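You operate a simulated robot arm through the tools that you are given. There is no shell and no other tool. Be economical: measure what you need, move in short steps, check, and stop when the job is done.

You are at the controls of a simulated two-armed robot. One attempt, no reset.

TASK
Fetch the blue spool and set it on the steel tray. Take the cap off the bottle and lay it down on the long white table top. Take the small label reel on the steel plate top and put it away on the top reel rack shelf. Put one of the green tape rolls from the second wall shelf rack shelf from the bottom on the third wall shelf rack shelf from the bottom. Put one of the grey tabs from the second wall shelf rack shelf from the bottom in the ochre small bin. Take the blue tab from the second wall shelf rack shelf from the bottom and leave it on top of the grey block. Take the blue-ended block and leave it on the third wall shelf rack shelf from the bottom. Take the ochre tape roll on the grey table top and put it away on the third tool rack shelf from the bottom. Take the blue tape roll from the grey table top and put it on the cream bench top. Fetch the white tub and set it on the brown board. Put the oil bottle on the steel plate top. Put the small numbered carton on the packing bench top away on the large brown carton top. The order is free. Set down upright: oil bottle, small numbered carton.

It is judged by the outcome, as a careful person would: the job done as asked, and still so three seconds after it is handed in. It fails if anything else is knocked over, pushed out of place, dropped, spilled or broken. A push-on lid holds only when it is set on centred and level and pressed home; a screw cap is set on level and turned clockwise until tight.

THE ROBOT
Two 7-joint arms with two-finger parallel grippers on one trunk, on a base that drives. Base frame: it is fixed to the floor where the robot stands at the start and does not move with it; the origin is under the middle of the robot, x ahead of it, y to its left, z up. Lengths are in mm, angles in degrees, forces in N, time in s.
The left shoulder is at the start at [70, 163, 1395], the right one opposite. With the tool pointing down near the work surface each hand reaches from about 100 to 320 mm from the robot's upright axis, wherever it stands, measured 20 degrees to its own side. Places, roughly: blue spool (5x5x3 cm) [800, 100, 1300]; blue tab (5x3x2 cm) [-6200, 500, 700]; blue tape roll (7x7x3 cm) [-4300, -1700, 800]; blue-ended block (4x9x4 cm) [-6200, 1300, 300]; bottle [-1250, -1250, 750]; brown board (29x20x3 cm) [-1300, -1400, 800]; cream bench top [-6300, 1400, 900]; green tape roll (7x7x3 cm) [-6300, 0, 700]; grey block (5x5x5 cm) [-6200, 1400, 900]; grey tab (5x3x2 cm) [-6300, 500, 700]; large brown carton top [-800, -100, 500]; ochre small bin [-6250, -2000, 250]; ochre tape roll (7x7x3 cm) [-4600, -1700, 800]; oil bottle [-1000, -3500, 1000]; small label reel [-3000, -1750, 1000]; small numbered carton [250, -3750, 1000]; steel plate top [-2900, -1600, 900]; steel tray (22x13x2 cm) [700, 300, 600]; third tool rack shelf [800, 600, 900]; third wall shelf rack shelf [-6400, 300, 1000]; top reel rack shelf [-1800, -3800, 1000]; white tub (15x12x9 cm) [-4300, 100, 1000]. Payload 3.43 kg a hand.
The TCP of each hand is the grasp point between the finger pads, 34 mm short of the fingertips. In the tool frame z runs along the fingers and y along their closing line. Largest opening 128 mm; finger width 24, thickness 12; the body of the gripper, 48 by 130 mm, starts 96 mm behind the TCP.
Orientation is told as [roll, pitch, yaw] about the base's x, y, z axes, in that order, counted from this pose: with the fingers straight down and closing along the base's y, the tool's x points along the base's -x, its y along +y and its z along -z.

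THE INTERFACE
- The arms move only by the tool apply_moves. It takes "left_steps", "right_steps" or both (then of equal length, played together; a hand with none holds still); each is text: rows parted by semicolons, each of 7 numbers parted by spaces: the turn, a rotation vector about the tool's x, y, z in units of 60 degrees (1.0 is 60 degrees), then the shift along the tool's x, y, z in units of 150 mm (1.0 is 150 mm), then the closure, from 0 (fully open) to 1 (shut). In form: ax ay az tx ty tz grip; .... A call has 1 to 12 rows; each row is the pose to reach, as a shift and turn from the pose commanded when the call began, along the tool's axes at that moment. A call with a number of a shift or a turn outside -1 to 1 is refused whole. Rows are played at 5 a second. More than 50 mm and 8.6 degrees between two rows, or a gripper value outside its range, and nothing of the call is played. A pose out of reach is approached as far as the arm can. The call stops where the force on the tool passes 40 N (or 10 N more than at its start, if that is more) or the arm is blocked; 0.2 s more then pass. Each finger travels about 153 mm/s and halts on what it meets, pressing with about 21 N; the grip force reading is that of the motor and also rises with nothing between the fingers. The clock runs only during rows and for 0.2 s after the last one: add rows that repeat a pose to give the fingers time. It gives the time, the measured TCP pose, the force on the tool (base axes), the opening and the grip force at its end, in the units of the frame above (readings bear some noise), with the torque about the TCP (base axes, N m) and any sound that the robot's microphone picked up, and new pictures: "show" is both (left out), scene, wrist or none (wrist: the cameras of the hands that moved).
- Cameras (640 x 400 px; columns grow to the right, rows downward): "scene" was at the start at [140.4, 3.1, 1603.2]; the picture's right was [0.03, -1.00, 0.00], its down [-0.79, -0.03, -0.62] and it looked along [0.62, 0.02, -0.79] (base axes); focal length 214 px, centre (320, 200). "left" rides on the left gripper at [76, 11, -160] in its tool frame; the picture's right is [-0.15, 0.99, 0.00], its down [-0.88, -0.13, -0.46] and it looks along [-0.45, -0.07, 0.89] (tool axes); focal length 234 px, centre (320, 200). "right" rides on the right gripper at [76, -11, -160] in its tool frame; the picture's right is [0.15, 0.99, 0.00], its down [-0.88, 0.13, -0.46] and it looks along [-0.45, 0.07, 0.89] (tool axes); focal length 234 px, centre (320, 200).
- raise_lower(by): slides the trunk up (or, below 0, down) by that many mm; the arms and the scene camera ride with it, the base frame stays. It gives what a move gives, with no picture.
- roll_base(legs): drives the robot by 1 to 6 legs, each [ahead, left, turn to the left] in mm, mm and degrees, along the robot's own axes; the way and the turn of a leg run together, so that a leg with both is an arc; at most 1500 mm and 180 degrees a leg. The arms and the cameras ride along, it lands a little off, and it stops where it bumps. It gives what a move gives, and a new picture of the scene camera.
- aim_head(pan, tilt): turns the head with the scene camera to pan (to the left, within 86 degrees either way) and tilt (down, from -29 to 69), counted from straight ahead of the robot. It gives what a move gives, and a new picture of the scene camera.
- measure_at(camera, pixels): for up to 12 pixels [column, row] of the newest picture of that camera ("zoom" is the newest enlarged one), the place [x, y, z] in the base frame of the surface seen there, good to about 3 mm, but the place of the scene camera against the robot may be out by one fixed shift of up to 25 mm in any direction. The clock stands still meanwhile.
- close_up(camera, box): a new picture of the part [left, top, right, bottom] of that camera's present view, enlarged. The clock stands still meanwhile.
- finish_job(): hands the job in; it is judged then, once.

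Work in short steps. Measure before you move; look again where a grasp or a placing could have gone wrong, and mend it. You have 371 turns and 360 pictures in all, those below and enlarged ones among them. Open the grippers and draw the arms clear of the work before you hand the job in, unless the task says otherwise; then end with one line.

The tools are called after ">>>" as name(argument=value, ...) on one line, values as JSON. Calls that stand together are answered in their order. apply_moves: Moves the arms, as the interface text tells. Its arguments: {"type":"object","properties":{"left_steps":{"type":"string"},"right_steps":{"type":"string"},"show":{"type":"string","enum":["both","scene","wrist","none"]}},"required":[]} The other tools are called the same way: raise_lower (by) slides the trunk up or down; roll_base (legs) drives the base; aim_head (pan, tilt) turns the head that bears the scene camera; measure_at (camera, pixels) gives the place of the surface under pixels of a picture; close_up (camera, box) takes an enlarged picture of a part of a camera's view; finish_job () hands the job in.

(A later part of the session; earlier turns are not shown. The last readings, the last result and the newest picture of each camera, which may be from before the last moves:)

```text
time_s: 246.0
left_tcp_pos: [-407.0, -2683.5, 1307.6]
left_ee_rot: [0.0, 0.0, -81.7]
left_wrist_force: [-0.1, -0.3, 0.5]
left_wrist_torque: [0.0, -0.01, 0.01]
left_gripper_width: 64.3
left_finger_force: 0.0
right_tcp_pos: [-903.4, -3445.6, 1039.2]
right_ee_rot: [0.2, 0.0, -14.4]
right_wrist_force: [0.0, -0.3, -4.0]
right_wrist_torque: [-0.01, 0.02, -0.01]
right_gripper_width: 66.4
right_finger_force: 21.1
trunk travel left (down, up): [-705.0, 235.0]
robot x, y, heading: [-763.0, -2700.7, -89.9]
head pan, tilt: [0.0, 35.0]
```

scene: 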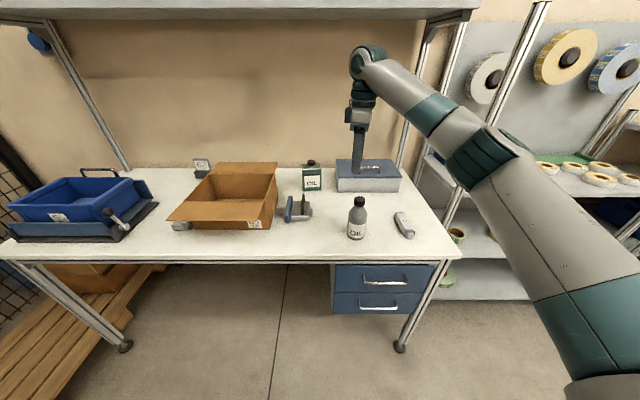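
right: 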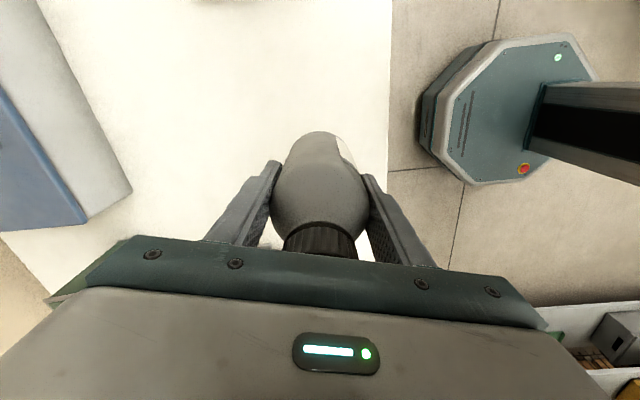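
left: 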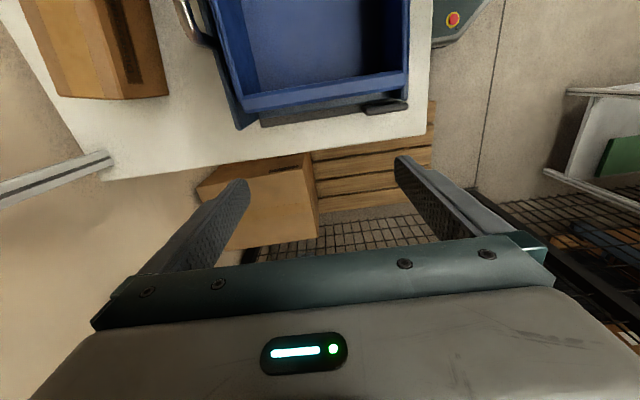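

The oil bottle is held. I raise the trunk, back out, turn to face −x and drive up the side aisle for a look at the steel plate.

>>> raise_lower(by=150)

>>> aim_head(pan=-15, tilt=25)

>>> roll_base(legs=[[150, 0, 0]])

```text
time_s: 247.7
left_tcp_pos: [-406.7, -2683.6, 1457.9]
left_ee_rot: [-0.1, 0.0, -81.7]
left_wrist_force: [-0.6, 0.3, 0.3]
left_wrist_torque: [-0.02, -0.01, 0.01]
left_gripper_width: 64.1
left_finger_force: 0.0
right_tcp_pos: [-904.4, -3446.7, 1189.3]
right_ee_rot: [0.0, 0.1, -14.5]
right_wrist_force: [0.0, 0.0, -4.4]
right_wrist_torque: [0.0, 0.01, -0.02]
right_gripper_width: 66.4
right_finger_force: 20.3
trunk travel left (down, up): [-855.0, 85.0]
robot x, y, heading: [-764.2, -2702.3, -90.2]
head pan, tilt: [0.0, 35.0]
```

```text
time_s: 248.5
left_tcp_pos: [-407.4, -2682.8, 1457.4]
left_ee_rot: [-0.1, 0.0, -81.7]
left_wrist_force: [0.0, -0.6, 0.4]
left_wrist_torque: [0.02, 0.0, 0.0]
left_gripper_width: 63.9
left_finger_force: 0.0
right_tcp_pos: [-903.9, -3444.8, 1189.4]
right_ee_rot: [0.1, -0.1, -14.4]
right_wrist_force: [-0.7, 0.4, -3.1]
right_wrist_torque: [0.02, -0.01, -0.02]
right_gripper_width: 66.4
right_finger_force: 21.0
trunk travel left (down, up): [-855.0, 85.0]
robot x, y, heading: [-763.1, -2697.7, -90.1]
head pan, tilt: [-15.0, 25.0]
```

scene: 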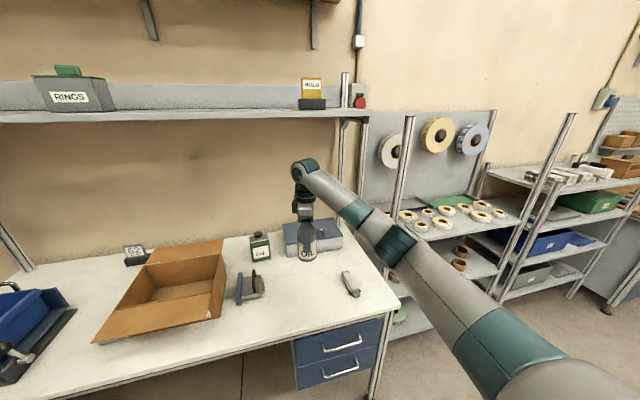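

```text
time_s: 249.8
left_tcp_pos: [-406.5, -2830.8, 1457.8]
left_ee_rot: [-0.1, -0.2, -81.8]
left_wrist_force: [0.7, 0.5, 0.0]
left_wrist_torque: [-0.02, 0.02, -0.01]
left_gripper_width: 63.9
left_finger_force: 0.1
right_tcp_pos: [-904.5, -3592.4, 1191.1]
right_ee_rot: [0.0, 0.0, -14.3]
right_wrist_force: [0.3, 0.4, -3.8]
right_wrist_torque: [-0.05, 0.05, 0.02]
right_gripper_width: 66.4
right_finger_force: 20.6
trunk travel left (down, up): [-855.0, 85.0]
robot x, y, heading: [-764.4, -2848.3, -90.1]
head pan, tilt: [-15.0, 25.0]
```

scene: 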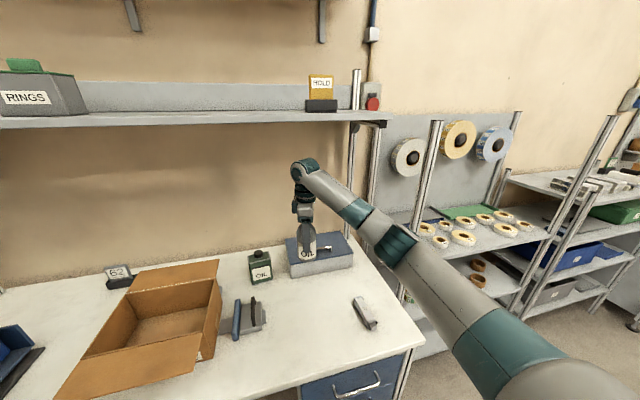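

I drove ahead by mistake; harmless. While here I measure the top reel shelf, then back out, turn and drive along.

>>> measure_at(camera="scene", pixels=[[425, 242], [500, 250], [540, 240], [445, 218], [480, 255], [420, 290], [460, 245], [520, 238], [430, 160]])

>>> aim_head(pan=0, tilt=25)

>>> roll_base(legs=[[-300, 0, 0], [0, 0, -90], [900, 0, 0]])

```text
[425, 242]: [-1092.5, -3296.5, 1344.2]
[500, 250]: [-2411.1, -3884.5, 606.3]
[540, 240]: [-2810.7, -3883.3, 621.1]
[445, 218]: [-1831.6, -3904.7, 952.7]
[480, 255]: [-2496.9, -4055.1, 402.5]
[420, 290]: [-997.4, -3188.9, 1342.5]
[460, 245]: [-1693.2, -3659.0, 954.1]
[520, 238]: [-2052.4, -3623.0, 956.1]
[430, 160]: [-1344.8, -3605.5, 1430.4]
```

```text
time_s: 250.6
left_tcp_pos: [-407.0, -2834.0, 1456.9]
left_ee_rot: [-0.1, 0.0, -81.6]
left_wrist_force: [0.5, 0.4, 0.3]
left_wrist_torque: [0.05, 0.02, 0.02]
left_gripper_width: 64.1
left_finger_force: 0.1
right_tcp_pos: [-904.1, -3595.9, 1189.2]
right_ee_rot: [0.2, -0.1, -14.3]
right_wrist_force: [0.0, -0.3, -3.3]
right_wrist_torque: [-0.04, 0.0, 0.01]
right_gripper_width: 66.5
right_finger_force: 20.7
trunk travel left (down, up): [-855.0, 85.0]
robot x, y, heading: [-765.2, -2847.1, -89.9]
head pan, tilt: [0.0, 25.0]
```

scene: 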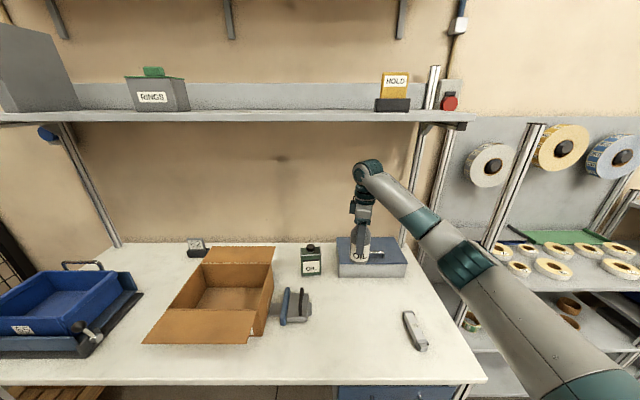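

```text
time_s: 260.9
left_tcp_pos: [-1663.4, -2891.7, 1457.1]
left_ee_rot: [-0.1, -0.1, -172.5]
left_wrist_force: [-0.5, 0.3, 0.3]
left_wrist_torque: [-0.01, 0.01, 0.02]
left_gripper_width: 63.9
left_finger_force: 0.2
right_tcp_pos: [-2416.7, -2386.1, 1189.9]
right_ee_rot: [0.1, 0.0, -105.1]
right_wrist_force: [-0.4, -0.3, -4.2]
right_wrist_torque: [0.01, 0.04, -0.02]
right_gripper_width: 66.4
right_finger_force: 20.9
trunk travel left (down, up): [-855.0, 85.0]
robot x, y, heading: [-1674.4, -2537.0, 179.4]
head pan, tilt: [0.0, 25.0]
```

scene: 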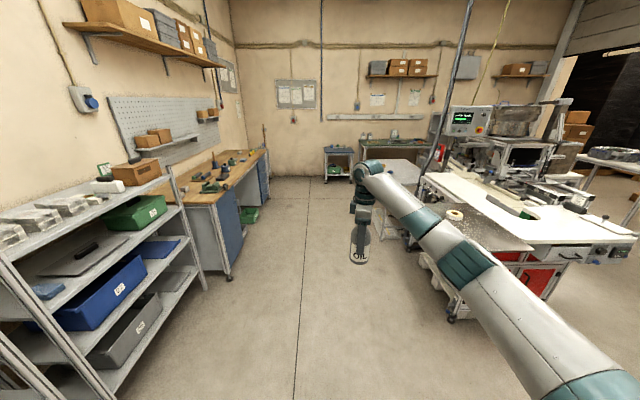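

The steel plate with a small reel on it is seen at (490,225), the reel at (455,213). I measure.

>>> measure_at(camera="scene", pixels=[[455, 213], [453, 219], [425, 190], [530, 247], [470, 200], [480, 225], [445, 305], [410, 240], [500, 240]])

>>> close_up(camera="scene", box=[400, 150, 640, 320])

```text
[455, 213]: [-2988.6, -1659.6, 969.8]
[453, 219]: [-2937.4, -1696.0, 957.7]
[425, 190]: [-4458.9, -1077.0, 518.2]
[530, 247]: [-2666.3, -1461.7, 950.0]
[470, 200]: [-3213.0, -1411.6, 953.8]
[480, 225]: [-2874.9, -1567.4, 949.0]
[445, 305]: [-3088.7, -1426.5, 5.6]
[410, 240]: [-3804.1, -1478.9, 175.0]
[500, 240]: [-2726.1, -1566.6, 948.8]
```

```text
2.35 times, centred on (520, 235) of scene
```

zoom: 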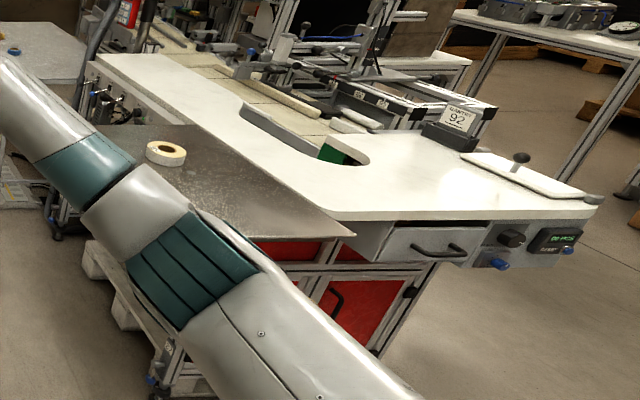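

The plate is at z≈947, x −2660…−3210, y −1750…−1410. I drive along, turn to face it (+y) and come closer.

>>> aim_head(pan=0, tilt=40)

>>> roll_base(legs=[[1248, 0, 0], [0, 0, -89.4], [80, 0, 0]])

>>> apply_moves(right_steps="0 0 0 0 0 0 0.8", show="wrist")

```text
time_s: 261.7
left_tcp_pos: [-1664.3, -2891.5, 1457.8]
left_ee_rot: [-0.1, 0.0, -172.4]
left_wrist_force: [0.5, -0.1, 0.1]
left_wrist_torque: [-0.02, -0.03, -0.01]
left_gripper_width: 63.6
left_finger_force: 0.1
right_tcp_pos: [-2419.9, -2386.4, 1190.7]
right_ee_rot: [0.1, 0.0, -105.0]
right_wrist_force: [-1.1, 0.1, -3.4]
right_wrist_torque: [0.02, -0.04, -0.02]
right_gripper_width: 66.1
right_finger_force: 20.4
trunk travel left (down, up): [-855.0, 85.0]
robot x, y, heading: [-1671.3, -2539.9, 179.5]
head pan, tilt: [0.0, 40.0]
```

scene: 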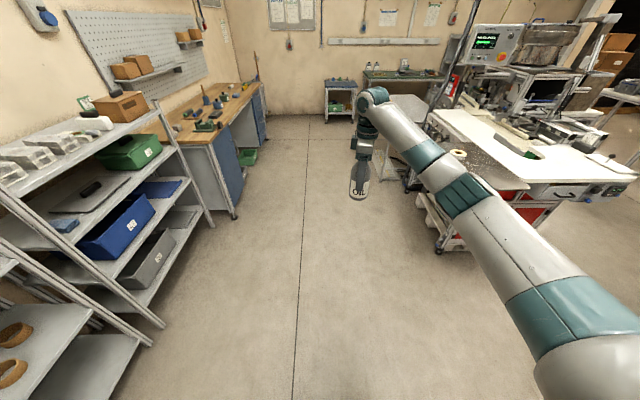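

```text
time_s: 272.4
left_tcp_pos: [-3284.2, -2460.9, 1457.9]
left_ee_rot: [-0.2, -0.5, 98.3]
left_wrist_force: [0.5, -1.1, -1.0]
left_wrist_torque: [0.06, -0.01, 0.02]
left_gripper_width: 63.9
left_finger_force: 0.1
right_tcp_pos: [-2787.8, -1697.1, 1193.8]
right_ee_rot: [-0.2, 0.0, 165.7]
right_wrist_force: [-0.2, -0.9, -2.6]
right_wrist_torque: [0.04, -0.03, -0.02]
right_gripper_width: 66.5
right_finger_force: 21.4
trunk travel left (down, up): [-855.0, 85.0]
robot x, y, heading: [-2928.0, -2438.0, 90.1]
head pan, tilt: [0.0, 40.0]
```

scene: 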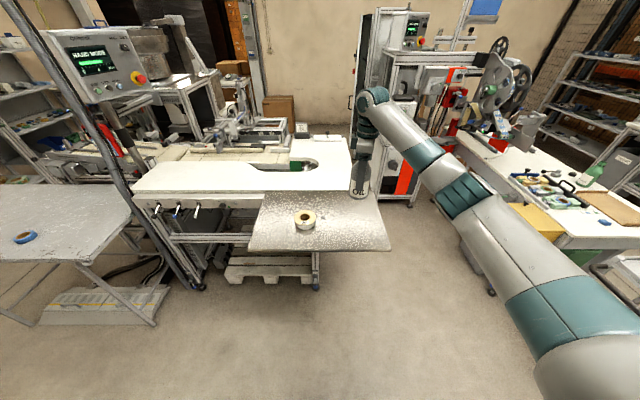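

```text
time_s: 272.9
left_tcp_pos: [-3284.6, -2453.0, 1457.9]
left_ee_rot: [-0.1, 0.0, 98.3]
left_wrist_force: [0.0, -0.2, 0.2]
left_wrist_torque: [0.04, -0.01, 0.04]
left_gripper_width: 63.9
left_finger_force: 0.1
right_tcp_pos: [-2787.9, -1692.0, 1189.8]
right_ee_rot: [0.1, 0.0, 165.6]
right_wrist_force: [-0.3, -0.3, -3.2]
right_wrist_torque: [0.06, 0.02, 0.0]
right_gripper_width: 66.3
right_finger_force: 21.0
trunk travel left (down, up): [-855.0, 85.0]
robot x, y, heading: [-2927.8, -2435.1, 89.8]
head pan, tilt: [0.0, 40.0]
```

right: 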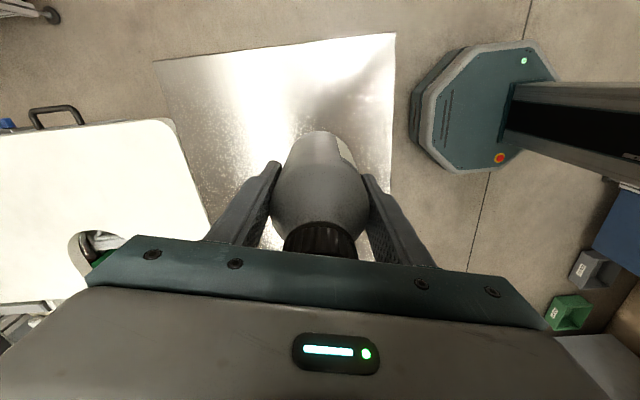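

>>> measure_at(camera="right", pixels=[[390, 190], [392, 40], [160, 65], [230, 160], [250, 260], [350, 120], [420, 290]])

>>> measure_at(camera="scene", pixels=[[252, 248], [388, 248], [375, 195], [265, 195], [305, 215], [305, 228], [296, 220], [315, 220], [340, 235], [25, 237]])

```text
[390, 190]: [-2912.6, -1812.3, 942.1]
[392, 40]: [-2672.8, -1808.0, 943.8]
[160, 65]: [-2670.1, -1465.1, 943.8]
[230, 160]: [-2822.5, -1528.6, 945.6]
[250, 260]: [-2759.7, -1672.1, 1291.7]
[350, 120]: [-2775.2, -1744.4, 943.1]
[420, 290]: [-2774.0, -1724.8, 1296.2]
```

```text
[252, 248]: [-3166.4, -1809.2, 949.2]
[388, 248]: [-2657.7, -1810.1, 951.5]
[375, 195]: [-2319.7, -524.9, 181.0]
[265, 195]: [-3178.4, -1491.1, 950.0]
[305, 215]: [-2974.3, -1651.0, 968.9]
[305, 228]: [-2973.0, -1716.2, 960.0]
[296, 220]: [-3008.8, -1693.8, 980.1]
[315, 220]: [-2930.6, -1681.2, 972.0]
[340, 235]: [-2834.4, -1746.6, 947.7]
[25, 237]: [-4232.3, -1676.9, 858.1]
```

The plate is z≈943.5 and the hand is already well above it. I lower the bottle to just above the plate.

>>> apply_moves(right_steps="0 0 0 0 0 0.3 0.8; 0 0 0 0 0 0.6 0.8; 0 0 0 0 0 0.85 0.8; 0 0 0 0 0 0.95 0.8; 0 0 0 0 0 1 0.8; 0 0 0 0 0 1 0.8", show="none")

>>> apply_moves(right_steps="0 0 0 0 0 0.03 0.8; 0 0 0 0 0 0.055 0.8; 0 0 0 0 0 0.055 0.8", show="none")

```text
time_s: 274.2
left_tcp_pos: [-3284.6, -2453.8, 1456.4]
left_ee_rot: [-0.2, -0.1, 98.3]
left_wrist_force: [-0.8, -0.7, -0.2]
left_wrist_torque: [0.03, 0.01, -0.03]
left_gripper_width: 63.9
left_finger_force: 0.1
right_tcp_pos: [-2788.8, -1692.1, 1039.8]
right_ee_rot: [0.1, 0.0, 165.7]
right_wrist_force: [0.5, -1.0, -3.5]
right_wrist_torque: [0.01, -0.01, 0.02]
right_gripper_width: 66.3
right_finger_force: 21.6
trunk travel left (down, up): [-855.0, 85.0]
robot x, y, heading: [-2929.0, -2440.8, 90.0]
head pan, tilt: [0.0, 40.0]
```

```text
time_s: 275.1
left_tcp_pos: [-3285.8, -2453.3, 1458.0]
left_ee_rot: [-0.1, -0.1, 98.2]
left_wrist_force: [0.0, 0.3, 0.4]
left_wrist_torque: [0.01, 0.01, 0.0]
left_gripper_width: 63.9
left_finger_force: 0.0
right_tcp_pos: [-2787.9, -1691.6, 1031.3]
right_ee_rot: [0.0, 0.0, 165.7]
right_wrist_force: [-0.2, 0.6, -4.1]
right_wrist_torque: [-0.02, 0.01, 0.02]
right_gripper_width: 66.2
right_finger_force: 21.1
trunk travel left (down, up): [-855.0, 85.0]
robot x, y, heading: [-2928.6, -2435.3, 89.8]
head pan, tilt: [0.0, 40.0]
```

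Still hanging (−4 N). A few mm more.

>>> apply_moves(right_steps="0 0 0 0 0 0.013 0.8; 0 0 0 0 0 0.02 0.8; 0 0 0 0 0 0.02 0.8", show="none")

```text
time_s: 275.9
left_tcp_pos: [-3284.5, -2453.2, 1458.0]
left_ee_rot: [-0.2, -0.1, 98.3]
left_wrist_force: [-1.0, -0.1, 0.4]
left_wrist_torque: [-0.01, 0.04, -0.01]
left_gripper_width: 64.1
left_finger_force: 0.1
right_tcp_pos: [-2788.1, -1692.3, 1028.9]
right_ee_rot: [-0.1, -0.2, 165.7]
right_wrist_force: [1.0, 3.4, 7.0]
right_wrist_torque: [0.04, -0.2, 0.03]
right_gripper_width: 66.0
right_finger_force: 20.8
trunk travel left (down, up): [-855.0, 85.0]
robot x, y, heading: [-2925.8, -2438.0, 89.9]
head pan, tilt: [0.0, 40.0]
```

Contact (+7 N). Open and rise.

>>> apply_moves(right_steps="0 0 0 0 0 0 0.6; 0 0 0 0 0 0 0.2; 0 0 0 0 0 0 0; 0 0 0 0 0 0 0; 0 0 0 0 0 -0.3 0; 0 0 0 0 0 -0.6 0; 0 0 0 0 0 -0.9 0; 0 0 0 0 0 -1 0", show="both")

```text
time_s: 277.6
left_tcp_pos: [-3283.6, -2453.5, 1457.3]
left_ee_rot: [-0.1, -0.1, 98.3]
left_wrist_force: [-0.3, -1.1, 0.3]
left_wrist_torque: [0.0, 0.0, 0.0]
left_gripper_width: 64.0
left_finger_force: 0.0
right_tcp_pos: [-2789.3, -1692.0, 1179.6]
right_ee_rot: [0.1, 0.0, 165.6]
right_wrist_force: [0.2, -0.3, 0.1]
right_wrist_torque: [0.02, -0.01, -0.02]
right_gripper_width: 127.9
right_finger_force: 0.0
trunk travel left (down, up): [-855.0, 85.0]
robot x, y, heading: [-2932.0, -2442.6, 90.1]
head pan, tilt: [0.0, 40.0]
```

scene: 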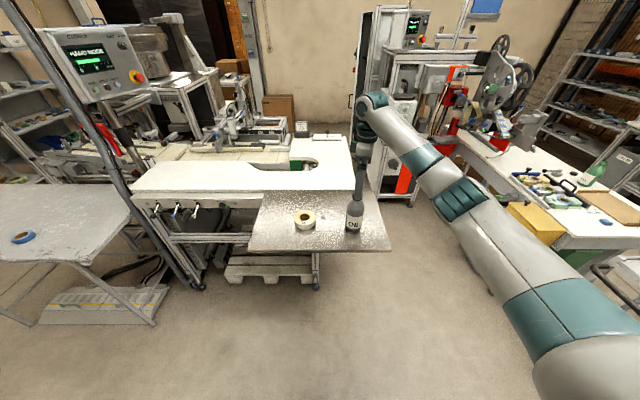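
right: 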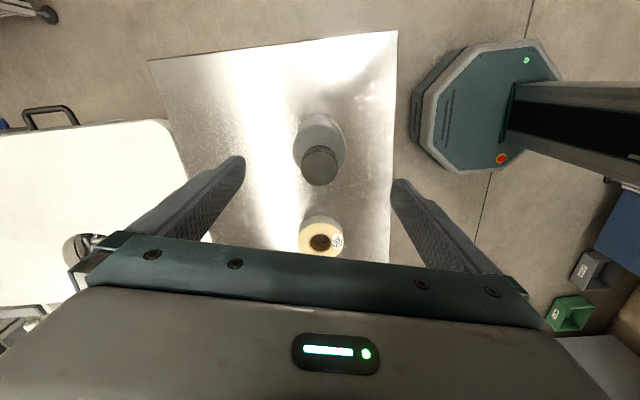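

The bottle stands on the plate. I shift the base 183 left so the hand comes over the label reel.

>>> roll_base(legs=[[0, 170, 0]])

>>> apply_moves(right_steps="0 0 0 0 0 0 0", show="wrist")

```text
time_s: 279.1
left_tcp_pos: [-3450.7, -2453.7, 1458.1]
left_ee_rot: [0.0, -0.1, 98.3]
left_wrist_force: [0.0, -0.1, 0.6]
left_wrist_torque: [-0.01, 0.04, 0.03]
left_gripper_width: 64.1
left_finger_force: 0.1
right_tcp_pos: [-2955.9, -1690.9, 1178.5]
right_ee_rot: [0.1, -0.2, 165.6]
right_wrist_force: [1.0, -0.5, 0.3]
right_wrist_torque: [-0.01, 0.02, -0.03]
right_gripper_width: 128.1
right_finger_force: 0.1
trunk travel left (down, up): [-855.0, 85.0]
robot x, y, heading: [-3102.9, -2440.0, 90.3]
head pan, tilt: [0.0, 40.0]
```

scene: 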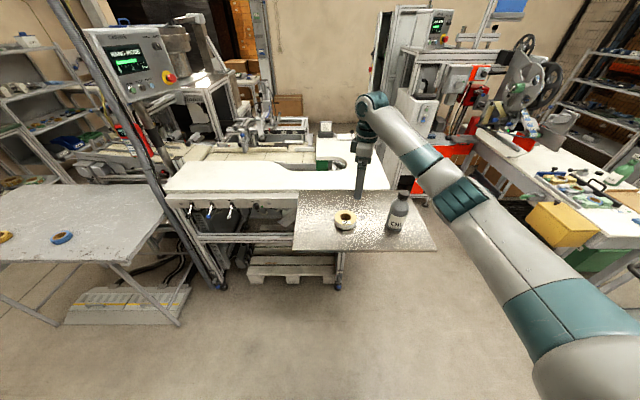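

```text
time_s: 279.5
left_tcp_pos: [-3453.5, -2453.6, 1456.7]
left_ee_rot: [0.0, -0.2, 98.2]
left_wrist_force: [0.9, -0.5, 0.0]
left_wrist_torque: [-0.02, -0.01, -0.01]
left_gripper_width: 64.1
left_finger_force: 0.0
right_tcp_pos: [-2957.0, -1692.8, 1179.3]
right_ee_rot: [0.1, -0.1, 165.6]
right_wrist_force: [-0.5, 0.4, 0.4]
right_wrist_torque: [0.0, 0.04, -0.01]
right_gripper_width: 128.2
right_finger_force: 0.0
trunk travel left (down, up): [-855.0, 85.0]
robot x, y, heading: [-3098.7, -2437.6, 90.2]
head pan, tilt: [0.0, 40.0]
```

right: 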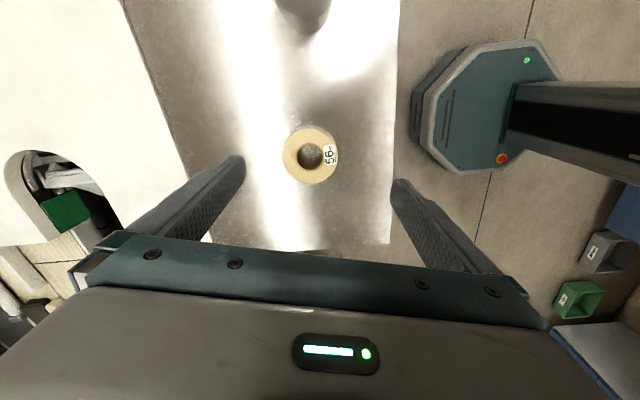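

>>> measure_at(camera="right", pixels=[[286, 156], [335, 150], [310, 131], [308, 180], [298, 138], [329, 158], [310, 155]])

```text
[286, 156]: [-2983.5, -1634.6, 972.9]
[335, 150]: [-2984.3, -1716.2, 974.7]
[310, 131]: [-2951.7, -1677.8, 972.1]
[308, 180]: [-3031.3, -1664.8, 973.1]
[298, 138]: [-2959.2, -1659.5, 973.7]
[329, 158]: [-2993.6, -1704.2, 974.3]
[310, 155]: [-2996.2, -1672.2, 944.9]
```

Reel centre (−2991,−1675), ~83 mm wide, top 974. I move over it, descend to TCP z≈980, close, lift.

>>> apply_moves(right_steps="0 0 0 -0.13 -0.03 0.2 0; 0 0 0 -0.25 -0.06 0.4 0; 0 0 0 -0.25 -0.06 0.7 0; 0 0 0 -0.25 -0.06 0.9 0; 0 0 0 -0.25 -0.06 0.9 0", show="wrist")

>>> apply_moves(right_steps="0 0 0 0 0 0.2 0; 0 0 0 0 0 0.38 0; 0 0 0 0 0 0.427 0; 0 0 0 0 0 0.427 0.2; 0 0 0 0 0 0.427 0.5; 0 0 0 0 0 0.427 0.6; 0 0 0 0 0 0.427 0.6; 0 0 0 0 0 0.3 0.6; 0 0 0 0 0 0.1 0.6; 0 0 0 0 0 -0.2 0.6; 0 0 0 0 0 -0.5 0.6; 0 0 0 0 0 -0.5 0.6", show="wrist")

```text
time_s: 280.7
left_tcp_pos: [-3455.6, -2454.8, 1458.5]
left_ee_rot: [-0.3, -0.1, 98.3]
left_wrist_force: [-0.3, 0.1, 0.7]
left_wrist_torque: [0.01, -0.01, -0.01]
left_gripper_width: 63.9
left_finger_force: 0.0
right_tcp_pos: [-2991.7, -1674.7, 1042.7]
right_ee_rot: [0.0, 0.0, 165.7]
right_wrist_force: [-0.5, 0.1, -0.4]
right_wrist_torque: [-0.02, 0.01, 0.01]
right_gripper_width: 128.2
right_finger_force: 0.1
trunk travel left (down, up): [-855.0, 85.0]
robot x, y, heading: [-3097.0, -2436.7, 90.2]
head pan, tilt: [0.0, 40.0]
```

right: 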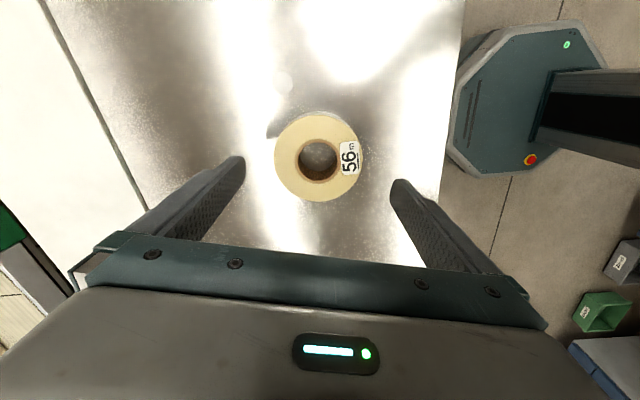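

```text
time_s: 283.3
left_tcp_pos: [-3454.0, -2452.9, 1458.3]
left_ee_rot: [-0.1, -0.1, 98.3]
left_wrist_force: [-0.1, 0.0, 0.0]
left_wrist_torque: [0.01, 0.02, -0.01]
left_gripper_width: 64.0
left_finger_force: 0.1
right_tcp_pos: [-2992.8, -1673.3, 1117.3]
right_ee_rot: [0.1, 0.0, 165.6]
right_wrist_force: [-0.4, 0.8, -1.4]
right_wrist_torque: [0.02, -0.02, 0.0]
right_gripper_width: 89.8
right_finger_force: 20.8
trunk travel left (down, up): [-855.0, 85.0]
robot x, y, heading: [-3098.0, -2439.0, 89.8]
head pan, tilt: [0.0, 40.0]
```

right: 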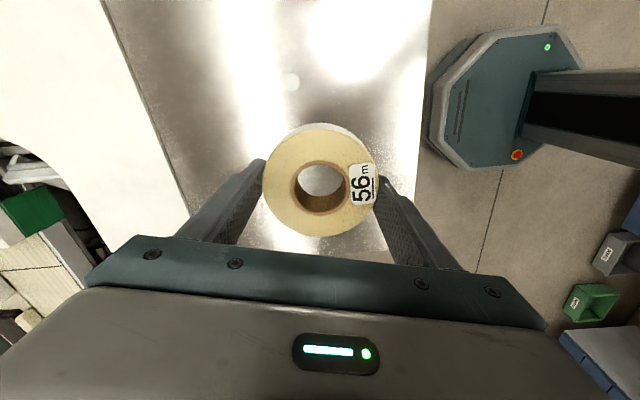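

The reel is held. I back out, turn round to face −y and slide to the reel rack.

>>> roll_base(legs=[[-120, 0, 0], [0, 0, 180], [0, 1300, 0]])

>>> aim_head(pan=0, tilt=30)

```text
time_s: 298.0
left_tcp_pos: [-1460.2, -2529.4, 1457.8]
left_ee_rot: [-0.1, -0.2, -81.3]
left_wrist_force: [0.5, -0.9, -0.4]
left_wrist_torque: [-0.02, -0.02, 0.0]
left_gripper_width: 64.0
left_finger_force: 0.0
right_tcp_pos: [-1918.2, -3310.8, 1118.4]
right_ee_rot: [0.0, 0.0, -14.1]
right_wrist_force: [-0.4, -0.5, -1.0]
right_wrist_torque: [0.01, 0.0, 0.0]
right_gripper_width: 89.5
right_finger_force: 21.4
trunk travel left (down, up): [-855.0, 85.0]
robot x, y, heading: [-1812.8, -2547.1, -89.9]
head pan, tilt: [0.0, 40.0]
```

scene: 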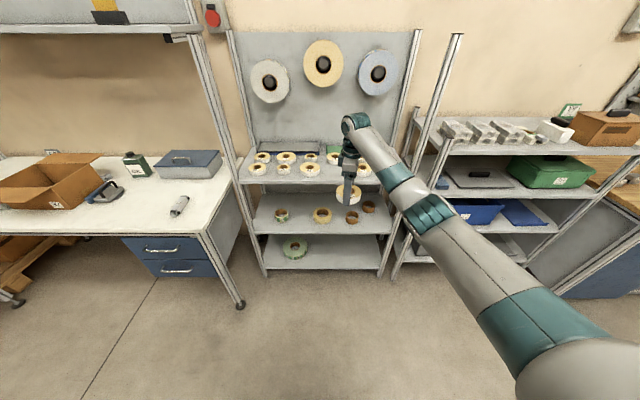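

```text
time_s: 298.7
left_tcp_pos: [-1459.5, -2528.6, 1457.8]
left_ee_rot: [-0.1, 0.0, -81.3]
left_wrist_force: [-0.7, 0.6, -0.4]
left_wrist_torque: [-0.03, -0.01, 0.0]
left_gripper_width: 63.7
left_finger_force: 0.1
right_tcp_pos: [-1916.7, -3310.6, 1116.3]
right_ee_rot: [0.1, 0.0, -14.1]
right_wrist_force: [0.1, -0.8, -0.8]
right_wrist_torque: [0.0, 0.04, 0.0]
right_gripper_width: 89.6
right_finger_force: 21.4
trunk travel left (down, up): [-855.0, 85.0]
robot x, y, heading: [-1815.1, -2547.2, -89.5]
head pan, tilt: [0.0, 30.0]
```

scene: 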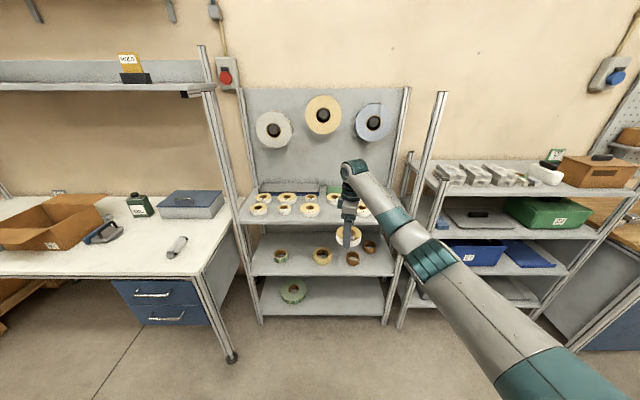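

>>> close_up(camera="scene", box=[230, 170, 420, 270])

>>> measure_at(camera="scene", pixels=[[245, 221], [300, 221], [325, 220], [265, 195], [390, 200], [390, 221], [330, 205], [345, 219], [405, 95], [243, 120], [310, 210], [390, 185]])

```text
3.37 times, centred on (325, 220) of scene
```

zoom: 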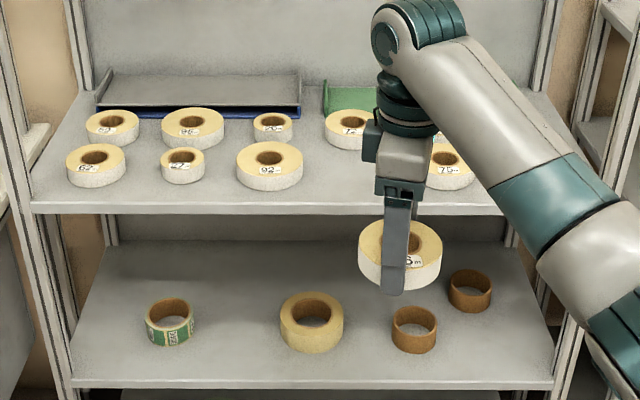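

```text
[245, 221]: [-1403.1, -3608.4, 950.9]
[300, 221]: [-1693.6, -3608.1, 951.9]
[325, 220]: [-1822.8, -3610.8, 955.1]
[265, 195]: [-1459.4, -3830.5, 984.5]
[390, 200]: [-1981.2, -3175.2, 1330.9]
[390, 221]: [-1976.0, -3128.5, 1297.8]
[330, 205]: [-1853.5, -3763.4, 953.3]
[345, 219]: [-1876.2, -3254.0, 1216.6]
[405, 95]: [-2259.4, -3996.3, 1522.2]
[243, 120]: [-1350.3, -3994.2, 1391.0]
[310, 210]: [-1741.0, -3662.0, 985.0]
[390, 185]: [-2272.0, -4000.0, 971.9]
```

There is a free gap in the front row at about (−1870,−3672), between reels "92" and "75". I drive in and look with the wrist camera.

>>> roll_base(legs=[[355, 45, 0]])

>>> apply_moves(right_steps="0 0 0 0 0 0 0.6", show="wrist")

```text
time_s: 301.0
left_tcp_pos: [-1413.9, -2875.3, 1457.8]
left_ee_rot: [-0.2, -0.2, -81.2]
left_wrist_force: [0.5, 0.5, -0.3]
left_wrist_torque: [-0.05, 0.02, 0.01]
left_gripper_width: 64.1
left_finger_force: 0.1
right_tcp_pos: [-1869.3, -3660.4, 1119.6]
right_ee_rot: [0.0, -0.1, -14.1]
right_wrist_force: [-0.5, -0.3, -0.9]
right_wrist_torque: [-0.03, -0.02, 0.0]
right_gripper_width: 89.7
right_finger_force: 21.1
trunk travel left (down, up): [-855.0, 85.0]
robot x, y, heading: [-1764.3, -2897.5, -89.7]
head pan, tilt: [0.0, 30.0]
```

scene: 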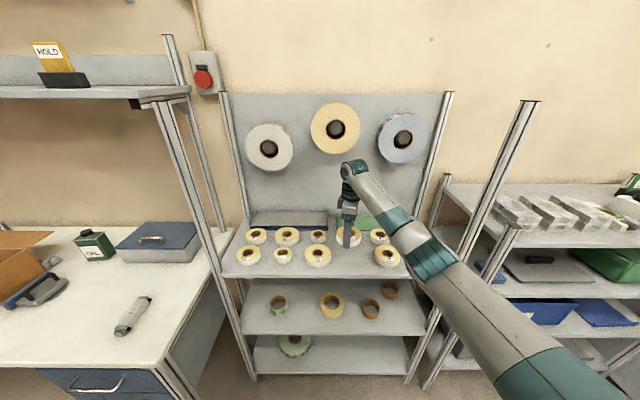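

```text
time_s: 301.4
left_tcp_pos: [-1413.6, -2878.3, 1457.9]
left_ee_rot: [-0.1, 0.0, -81.3]
left_wrist_force: [0.8, 0.8, -0.2]
left_wrist_torque: [-0.02, 0.02, 0.01]
left_gripper_width: 64.0
left_finger_force: 0.0
right_tcp_pos: [-1870.5, -3660.5, 1117.4]
right_ee_rot: [0.1, 0.0, -14.0]
right_wrist_force: [0.3, -0.8, -2.1]
right_wrist_torque: [0.01, -0.06, 0.03]
right_gripper_width: 89.3
right_finger_force: 20.9
trunk travel left (down, up): [-855.0, 85.0]
robot x, y, heading: [-1770.1, -2898.8, -89.5]
head pan, tilt: [0.0, 30.0]
```

right: 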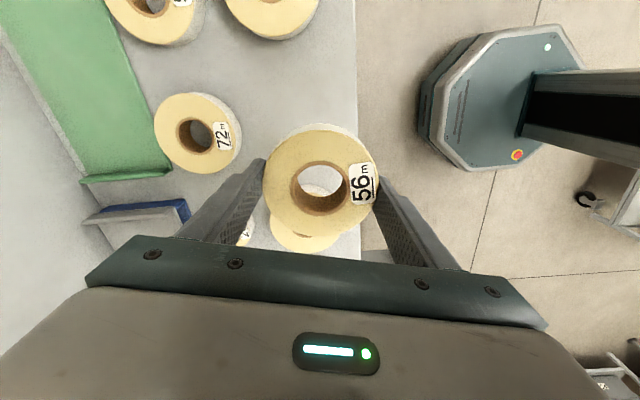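

>>> measure_at(camera="right", pixels=[[300, 80], [354, 60], [200, 165], [232, 140], [285, 235], [330, 240], [290, 245], [270, 35], [245, 15], [250, 100], [322, 185]])

```text
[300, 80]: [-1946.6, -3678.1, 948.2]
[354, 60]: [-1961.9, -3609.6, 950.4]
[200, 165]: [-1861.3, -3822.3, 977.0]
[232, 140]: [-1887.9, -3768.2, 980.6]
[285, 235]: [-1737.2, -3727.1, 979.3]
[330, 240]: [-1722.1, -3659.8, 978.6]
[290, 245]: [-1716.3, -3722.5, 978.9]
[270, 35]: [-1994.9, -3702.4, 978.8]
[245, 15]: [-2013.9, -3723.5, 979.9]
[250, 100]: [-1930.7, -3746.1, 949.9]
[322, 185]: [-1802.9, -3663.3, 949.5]
```

Shelf top z≈949; neighbours leave a gap centred at x≈−1880. I lower the reel to the shelf.

>>> apply_moves(right_steps="0 0 0 0.065 -0.016 0.2 0.6; 0 0 0 0.065 -0.016 0.5 0.6; 0 0 0 0.065 -0.016 0.75 0.6; 0 0 0 0.065 -0.016 0.83 0.6; 0 0 0 0.065 -0.016 0.86 0.6; 0 0 0 0.065 -0.016 0.86 0.6", show="wrist")

```text
time_s: 302.8
left_tcp_pos: [-1412.6, -2879.5, 1458.2]
left_ee_rot: [-0.2, -0.1, -81.3]
left_wrist_force: [0.2, -0.2, -0.1]
left_wrist_torque: [0.02, -0.01, 0.01]
left_gripper_width: 63.8
left_finger_force: 0.1
right_tcp_pos: [-1878.6, -3661.1, 988.2]
right_ee_rot: [0.0, -0.1, -14.0]
right_wrist_force: [-0.8, 1.0, -1.3]
right_wrist_torque: [-0.01, -0.02, 0.0]
right_gripper_width: 89.5
right_finger_force: 21.1
trunk travel left (down, up): [-855.0, 85.0]
robot x, y, heading: [-1773.6, -2897.1, -89.8]
head pan, tilt: [0.0, 30.0]
```

right: 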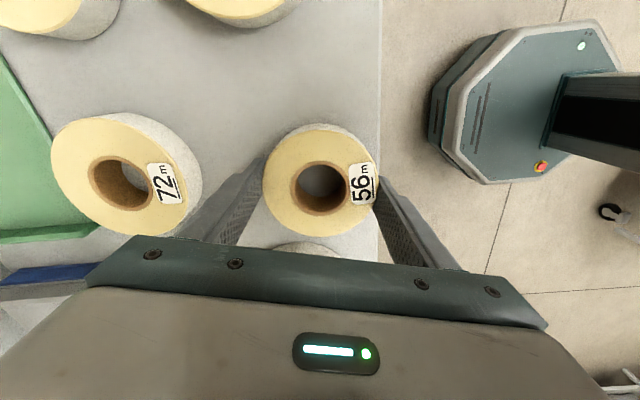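

>>> apply_moves(right_steps="0 0 0 0 0 0.012 0.6; 0 0 0 0 0 0.022 0.6; 0 0 0 0 0 0.022 0.6; 0 0 0 0 0 0.022 0.2; 0 0 0 0 0 0.022 0.18; 0 0 0 0 0 0.022 0.18; 0 0 0 0 0 -0.2 0.18; 0 0 0 0 0 -0.5 0.18; 0 0 0 0 0 -0.8 0.18; 0 0 0 0 0 -1 0.18", show="wrist")

```text
time_s: 305.0
left_tcp_pos: [-1413.5, -2877.0, 1458.8]
left_ee_rot: [-0.1, -0.1, -81.2]
left_wrist_force: [-0.5, -0.4, -0.1]
left_wrist_torque: [0.01, 0.03, 0.02]
left_gripper_width: 64.1
left_finger_force: 0.1
right_tcp_pos: [-1880.9, -3660.9, 1138.5]
right_ee_rot: [0.1, 0.0, -14.0]
right_wrist_force: [1.4, 0.0, 0.0]
right_wrist_torque: [0.0, -0.02, 0.04]
right_gripper_width: 104.8
right_finger_force: 0.0
trunk travel left (down, up): [-855.0, 85.0]
robot x, y, heading: [-1771.3, -2896.5, -89.3]
head pan, tilt: [0.0, 30.0]
```

right: 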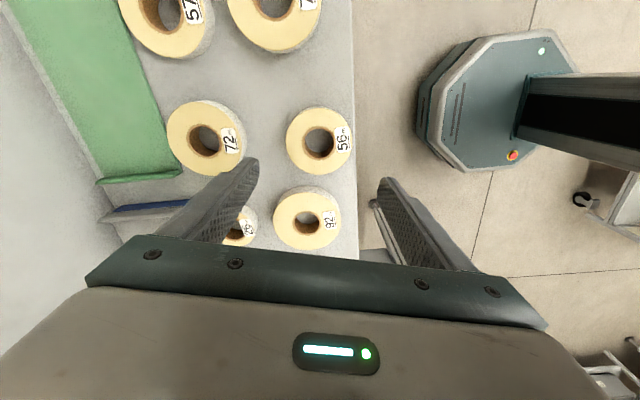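

Reel "56m" stands in its gap. Next the grey table with the tape rolls: back out, turn to +y, slide left.

>>> roll_base(legs=[[-350, 0, 0], [0, 0, -180], [0, 1400, 0], [0, 1150, 0]])

>>> aim_head(pan=0, tilt=40)

```text
time_s: 326.6
left_tcp_pos: [-4674.2, -2562.6, 1457.6]
left_ee_rot: [-0.1, -0.1, 98.1]
left_wrist_force: [-0.3, -0.4, 0.4]
left_wrist_torque: [0.0, -0.02, -0.04]
left_gripper_width: 63.9
left_finger_force: 0.0
right_tcp_pos: [-4197.9, -1787.1, 1137.9]
right_ee_rot: [0.1, 0.1, 165.3]
right_wrist_force: [-1.3, -0.4, -0.1]
right_wrist_torque: [-0.03, 0.02, -0.01]
right_gripper_width: 105.0
right_finger_force: 0.1
trunk travel left (down, up): [-855.0, 85.0]
robot x, y, heading: [-4319.2, -2550.8, 89.5]
head pan, tilt: [0.0, 30.0]
```

scene: 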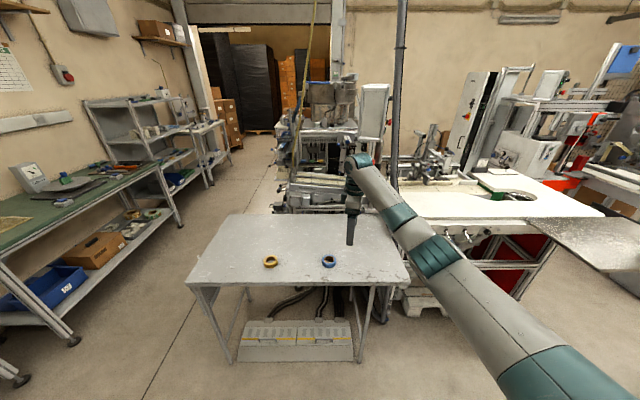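

```text
time_s: 327.4
left_tcp_pos: [-4674.5, -2564.1, 1458.8]
left_ee_rot: [-0.1, -0.1, 98.1]
left_wrist_force: [0.3, 0.3, -0.5]
left_wrist_torque: [-0.04, -0.04, -0.01]
left_gripper_width: 63.8
left_finger_force: 0.0
right_tcp_pos: [-4199.2, -1786.8, 1138.4]
right_ee_rot: [0.1, 0.0, 165.3]
right_wrist_force: [0.0, 0.2, 0.6]
right_wrist_torque: [-0.01, 0.01, 0.02]
right_gripper_width: 105.0
right_finger_force: 0.1
trunk travel left (down, up): [-855.0, 85.0]
robot x, y, heading: [-4318.9, -2546.8, 89.5]
head pan, tilt: [0.0, 40.0]
```

scene: 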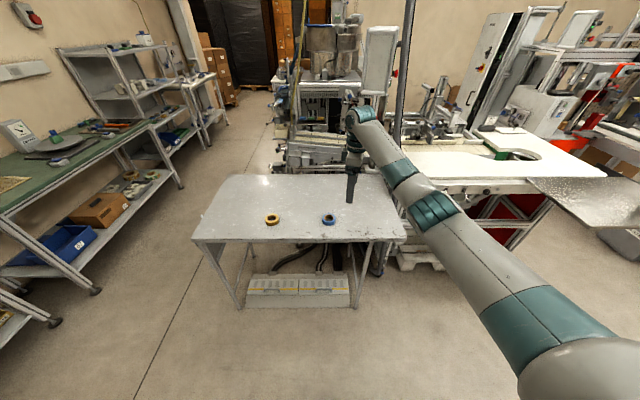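

>>> measure_at(camera="scene", pixels=[[328, 217], [328, 224], [272, 218], [272, 225], [195, 240], [405, 238], [220, 178], [300, 225], [150, 200], [90, 290]])

>>> close_up(camera="scene", box=[0, 30, 240, 320])

```text
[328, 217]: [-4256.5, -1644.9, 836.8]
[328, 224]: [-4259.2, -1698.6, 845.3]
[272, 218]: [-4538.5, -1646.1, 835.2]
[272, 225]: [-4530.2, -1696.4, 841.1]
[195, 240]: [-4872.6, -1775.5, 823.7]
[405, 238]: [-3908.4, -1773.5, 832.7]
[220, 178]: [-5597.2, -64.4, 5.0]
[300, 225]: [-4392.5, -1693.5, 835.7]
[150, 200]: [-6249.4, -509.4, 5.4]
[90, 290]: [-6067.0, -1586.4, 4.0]
```

```text
1.38 times, centred on (120, 175) of scene
```

zoom: 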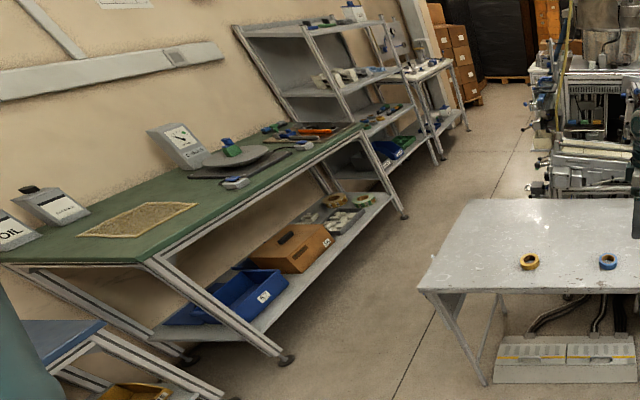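

>>> roll_base(legs=[[105, 58, 0.5]])

>>> raise_lower(by=-150)

>>> apply_moves(right_steps="0 0 0 0 0 0 0.2", show="wrist")

```text
time_s: 328.6
left_tcp_pos: [-4730.9, -2465.5, 1458.6]
left_ee_rot: [-0.1, -0.2, 98.5]
left_wrist_force: [0.2, -1.0, 0.3]
left_wrist_torque: [-0.01, 0.01, -0.01]
left_gripper_width: 64.0
left_finger_force: 0.1
right_tcp_pos: [-4261.8, -1683.4, 1138.7]
right_ee_rot: [0.0, -0.1, 165.8]
right_wrist_force: [0.1, 0.1, 0.2]
right_wrist_torque: [0.02, 0.02, 0.01]
right_gripper_width: 105.0
right_finger_force: 0.1
trunk travel left (down, up): [-855.0, 85.0]
robot x, y, heading: [-4372.9, -2444.9, 90.4]
head pan, tilt: [0.0, 40.0]
```

scene: 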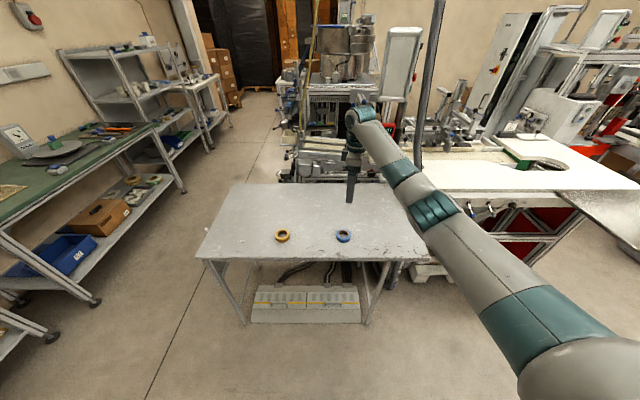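

```text
time_s: 330.3
left_tcp_pos: [-4732.1, -2463.0, 1308.3]
left_ee_rot: [-0.1, 0.0, 98.6]
left_wrist_force: [0.0, -1.1, -0.9]
left_wrist_torque: [-0.02, -0.01, 0.04]
left_gripper_width: 63.9
left_finger_force: 0.0
right_tcp_pos: [-4261.7, -1682.0, 987.9]
right_ee_rot: [0.1, 0.1, 165.8]
right_wrist_force: [-0.1, -0.2, -0.4]
right_wrist_torque: [0.0, 0.02, 0.01]
right_gripper_width: 105.2
right_finger_force: 0.0
trunk travel left (down, up): [-705.0, 235.0]
robot x, y, heading: [-4374.9, -2444.6, 90.2]
head pan, tilt: [0.0, 40.0]
```

```text
time_s: 330.7
left_tcp_pos: [-4730.8, -2463.4, 1307.8]
left_ee_rot: [-0.2, -0.2, 98.6]
left_wrist_force: [-0.4, -0.3, 0.4]
left_wrist_torque: [0.01, 0.02, 0.0]
left_gripper_width: 63.9
left_finger_force: 0.1
right_tcp_pos: [-4262.4, -1682.5, 988.2]
right_ee_rot: [0.2, 0.1, 165.9]
right_wrist_force: [-0.8, 0.1, 0.6]
right_wrist_torque: [-0.01, 0.03, -0.02]
right_gripper_width: 102.4
right_finger_force: 0.1
trunk travel left (down, up): [-705.0, 235.0]
robot x, y, heading: [-4375.0, -2446.2, 90.1]
head pan, tilt: [0.0, 40.0]
```

right: 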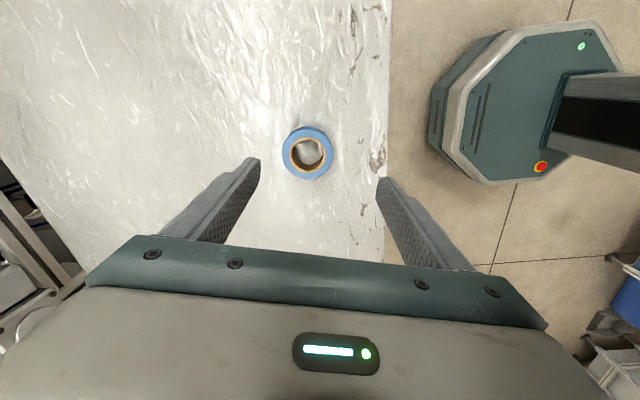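

>>> measure_at(camera="right", pixels=[[284, 152], [332, 152], [308, 129], [307, 177], [308, 152], [350, 200]])

```text
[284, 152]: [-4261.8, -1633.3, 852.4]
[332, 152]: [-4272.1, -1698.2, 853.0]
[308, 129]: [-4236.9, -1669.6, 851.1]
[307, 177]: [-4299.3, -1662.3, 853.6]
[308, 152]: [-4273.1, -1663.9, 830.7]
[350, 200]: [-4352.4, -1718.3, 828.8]
```

Roll centre (−4268,−1666), top 853, table 829. Descend, close and lift.

>>> apply_moves(right_steps="0 0 0 -0.065 -0.094 0.2 0.2; 0 0 0 -0.065 -0.094 0.5 0.2; 0 0 0 -0.065 -0.094 0.75 0.2; 0 0 0 -0.065 -0.094 0.82 0.2; 0 0 0 -0.065 -0.094 0.82 0.5; 0 0 0 -0.065 -0.094 0.82 0.7; 0 0 0 -0.065 -0.094 0.82 0.7; 0 0 0 -0.065 -0.094 0.82 0.7; 0 0 0 -0.065 -0.094 0.6 0.7; 0 0 0 -0.065 -0.094 0.3 0.7; 0 0 0 -0.065 -0.094 0 0.7; 0 0 0 -0.065 -0.094 0 0.7", show="wrist")

```text
time_s: 333.3
left_tcp_pos: [-4731.9, -2463.6, 1307.7]
left_ee_rot: [-0.1, -0.1, 98.6]
left_wrist_force: [-0.2, -0.3, 0.4]
left_wrist_torque: [-0.01, 0.03, -0.04]
left_gripper_width: 63.9
left_finger_force: 0.1
right_tcp_pos: [-4268.6, -1666.2, 986.4]
right_ee_rot: [0.1, 0.0, 165.8]
right_wrist_force: [-0.1, 0.1, -0.6]
right_wrist_torque: [0.01, 0.0, -0.01]
right_gripper_width: 64.7
right_finger_force: 20.8
trunk travel left (down, up): [-705.0, 235.0]
robot x, y, heading: [-4374.8, -2447.2, 90.0]
head pan, tilt: [0.0, 40.0]
```

right: 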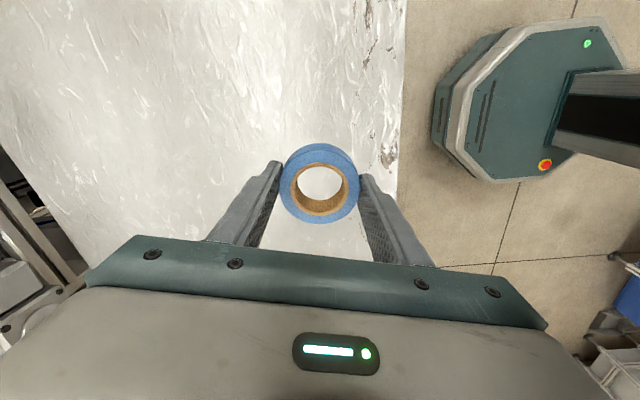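

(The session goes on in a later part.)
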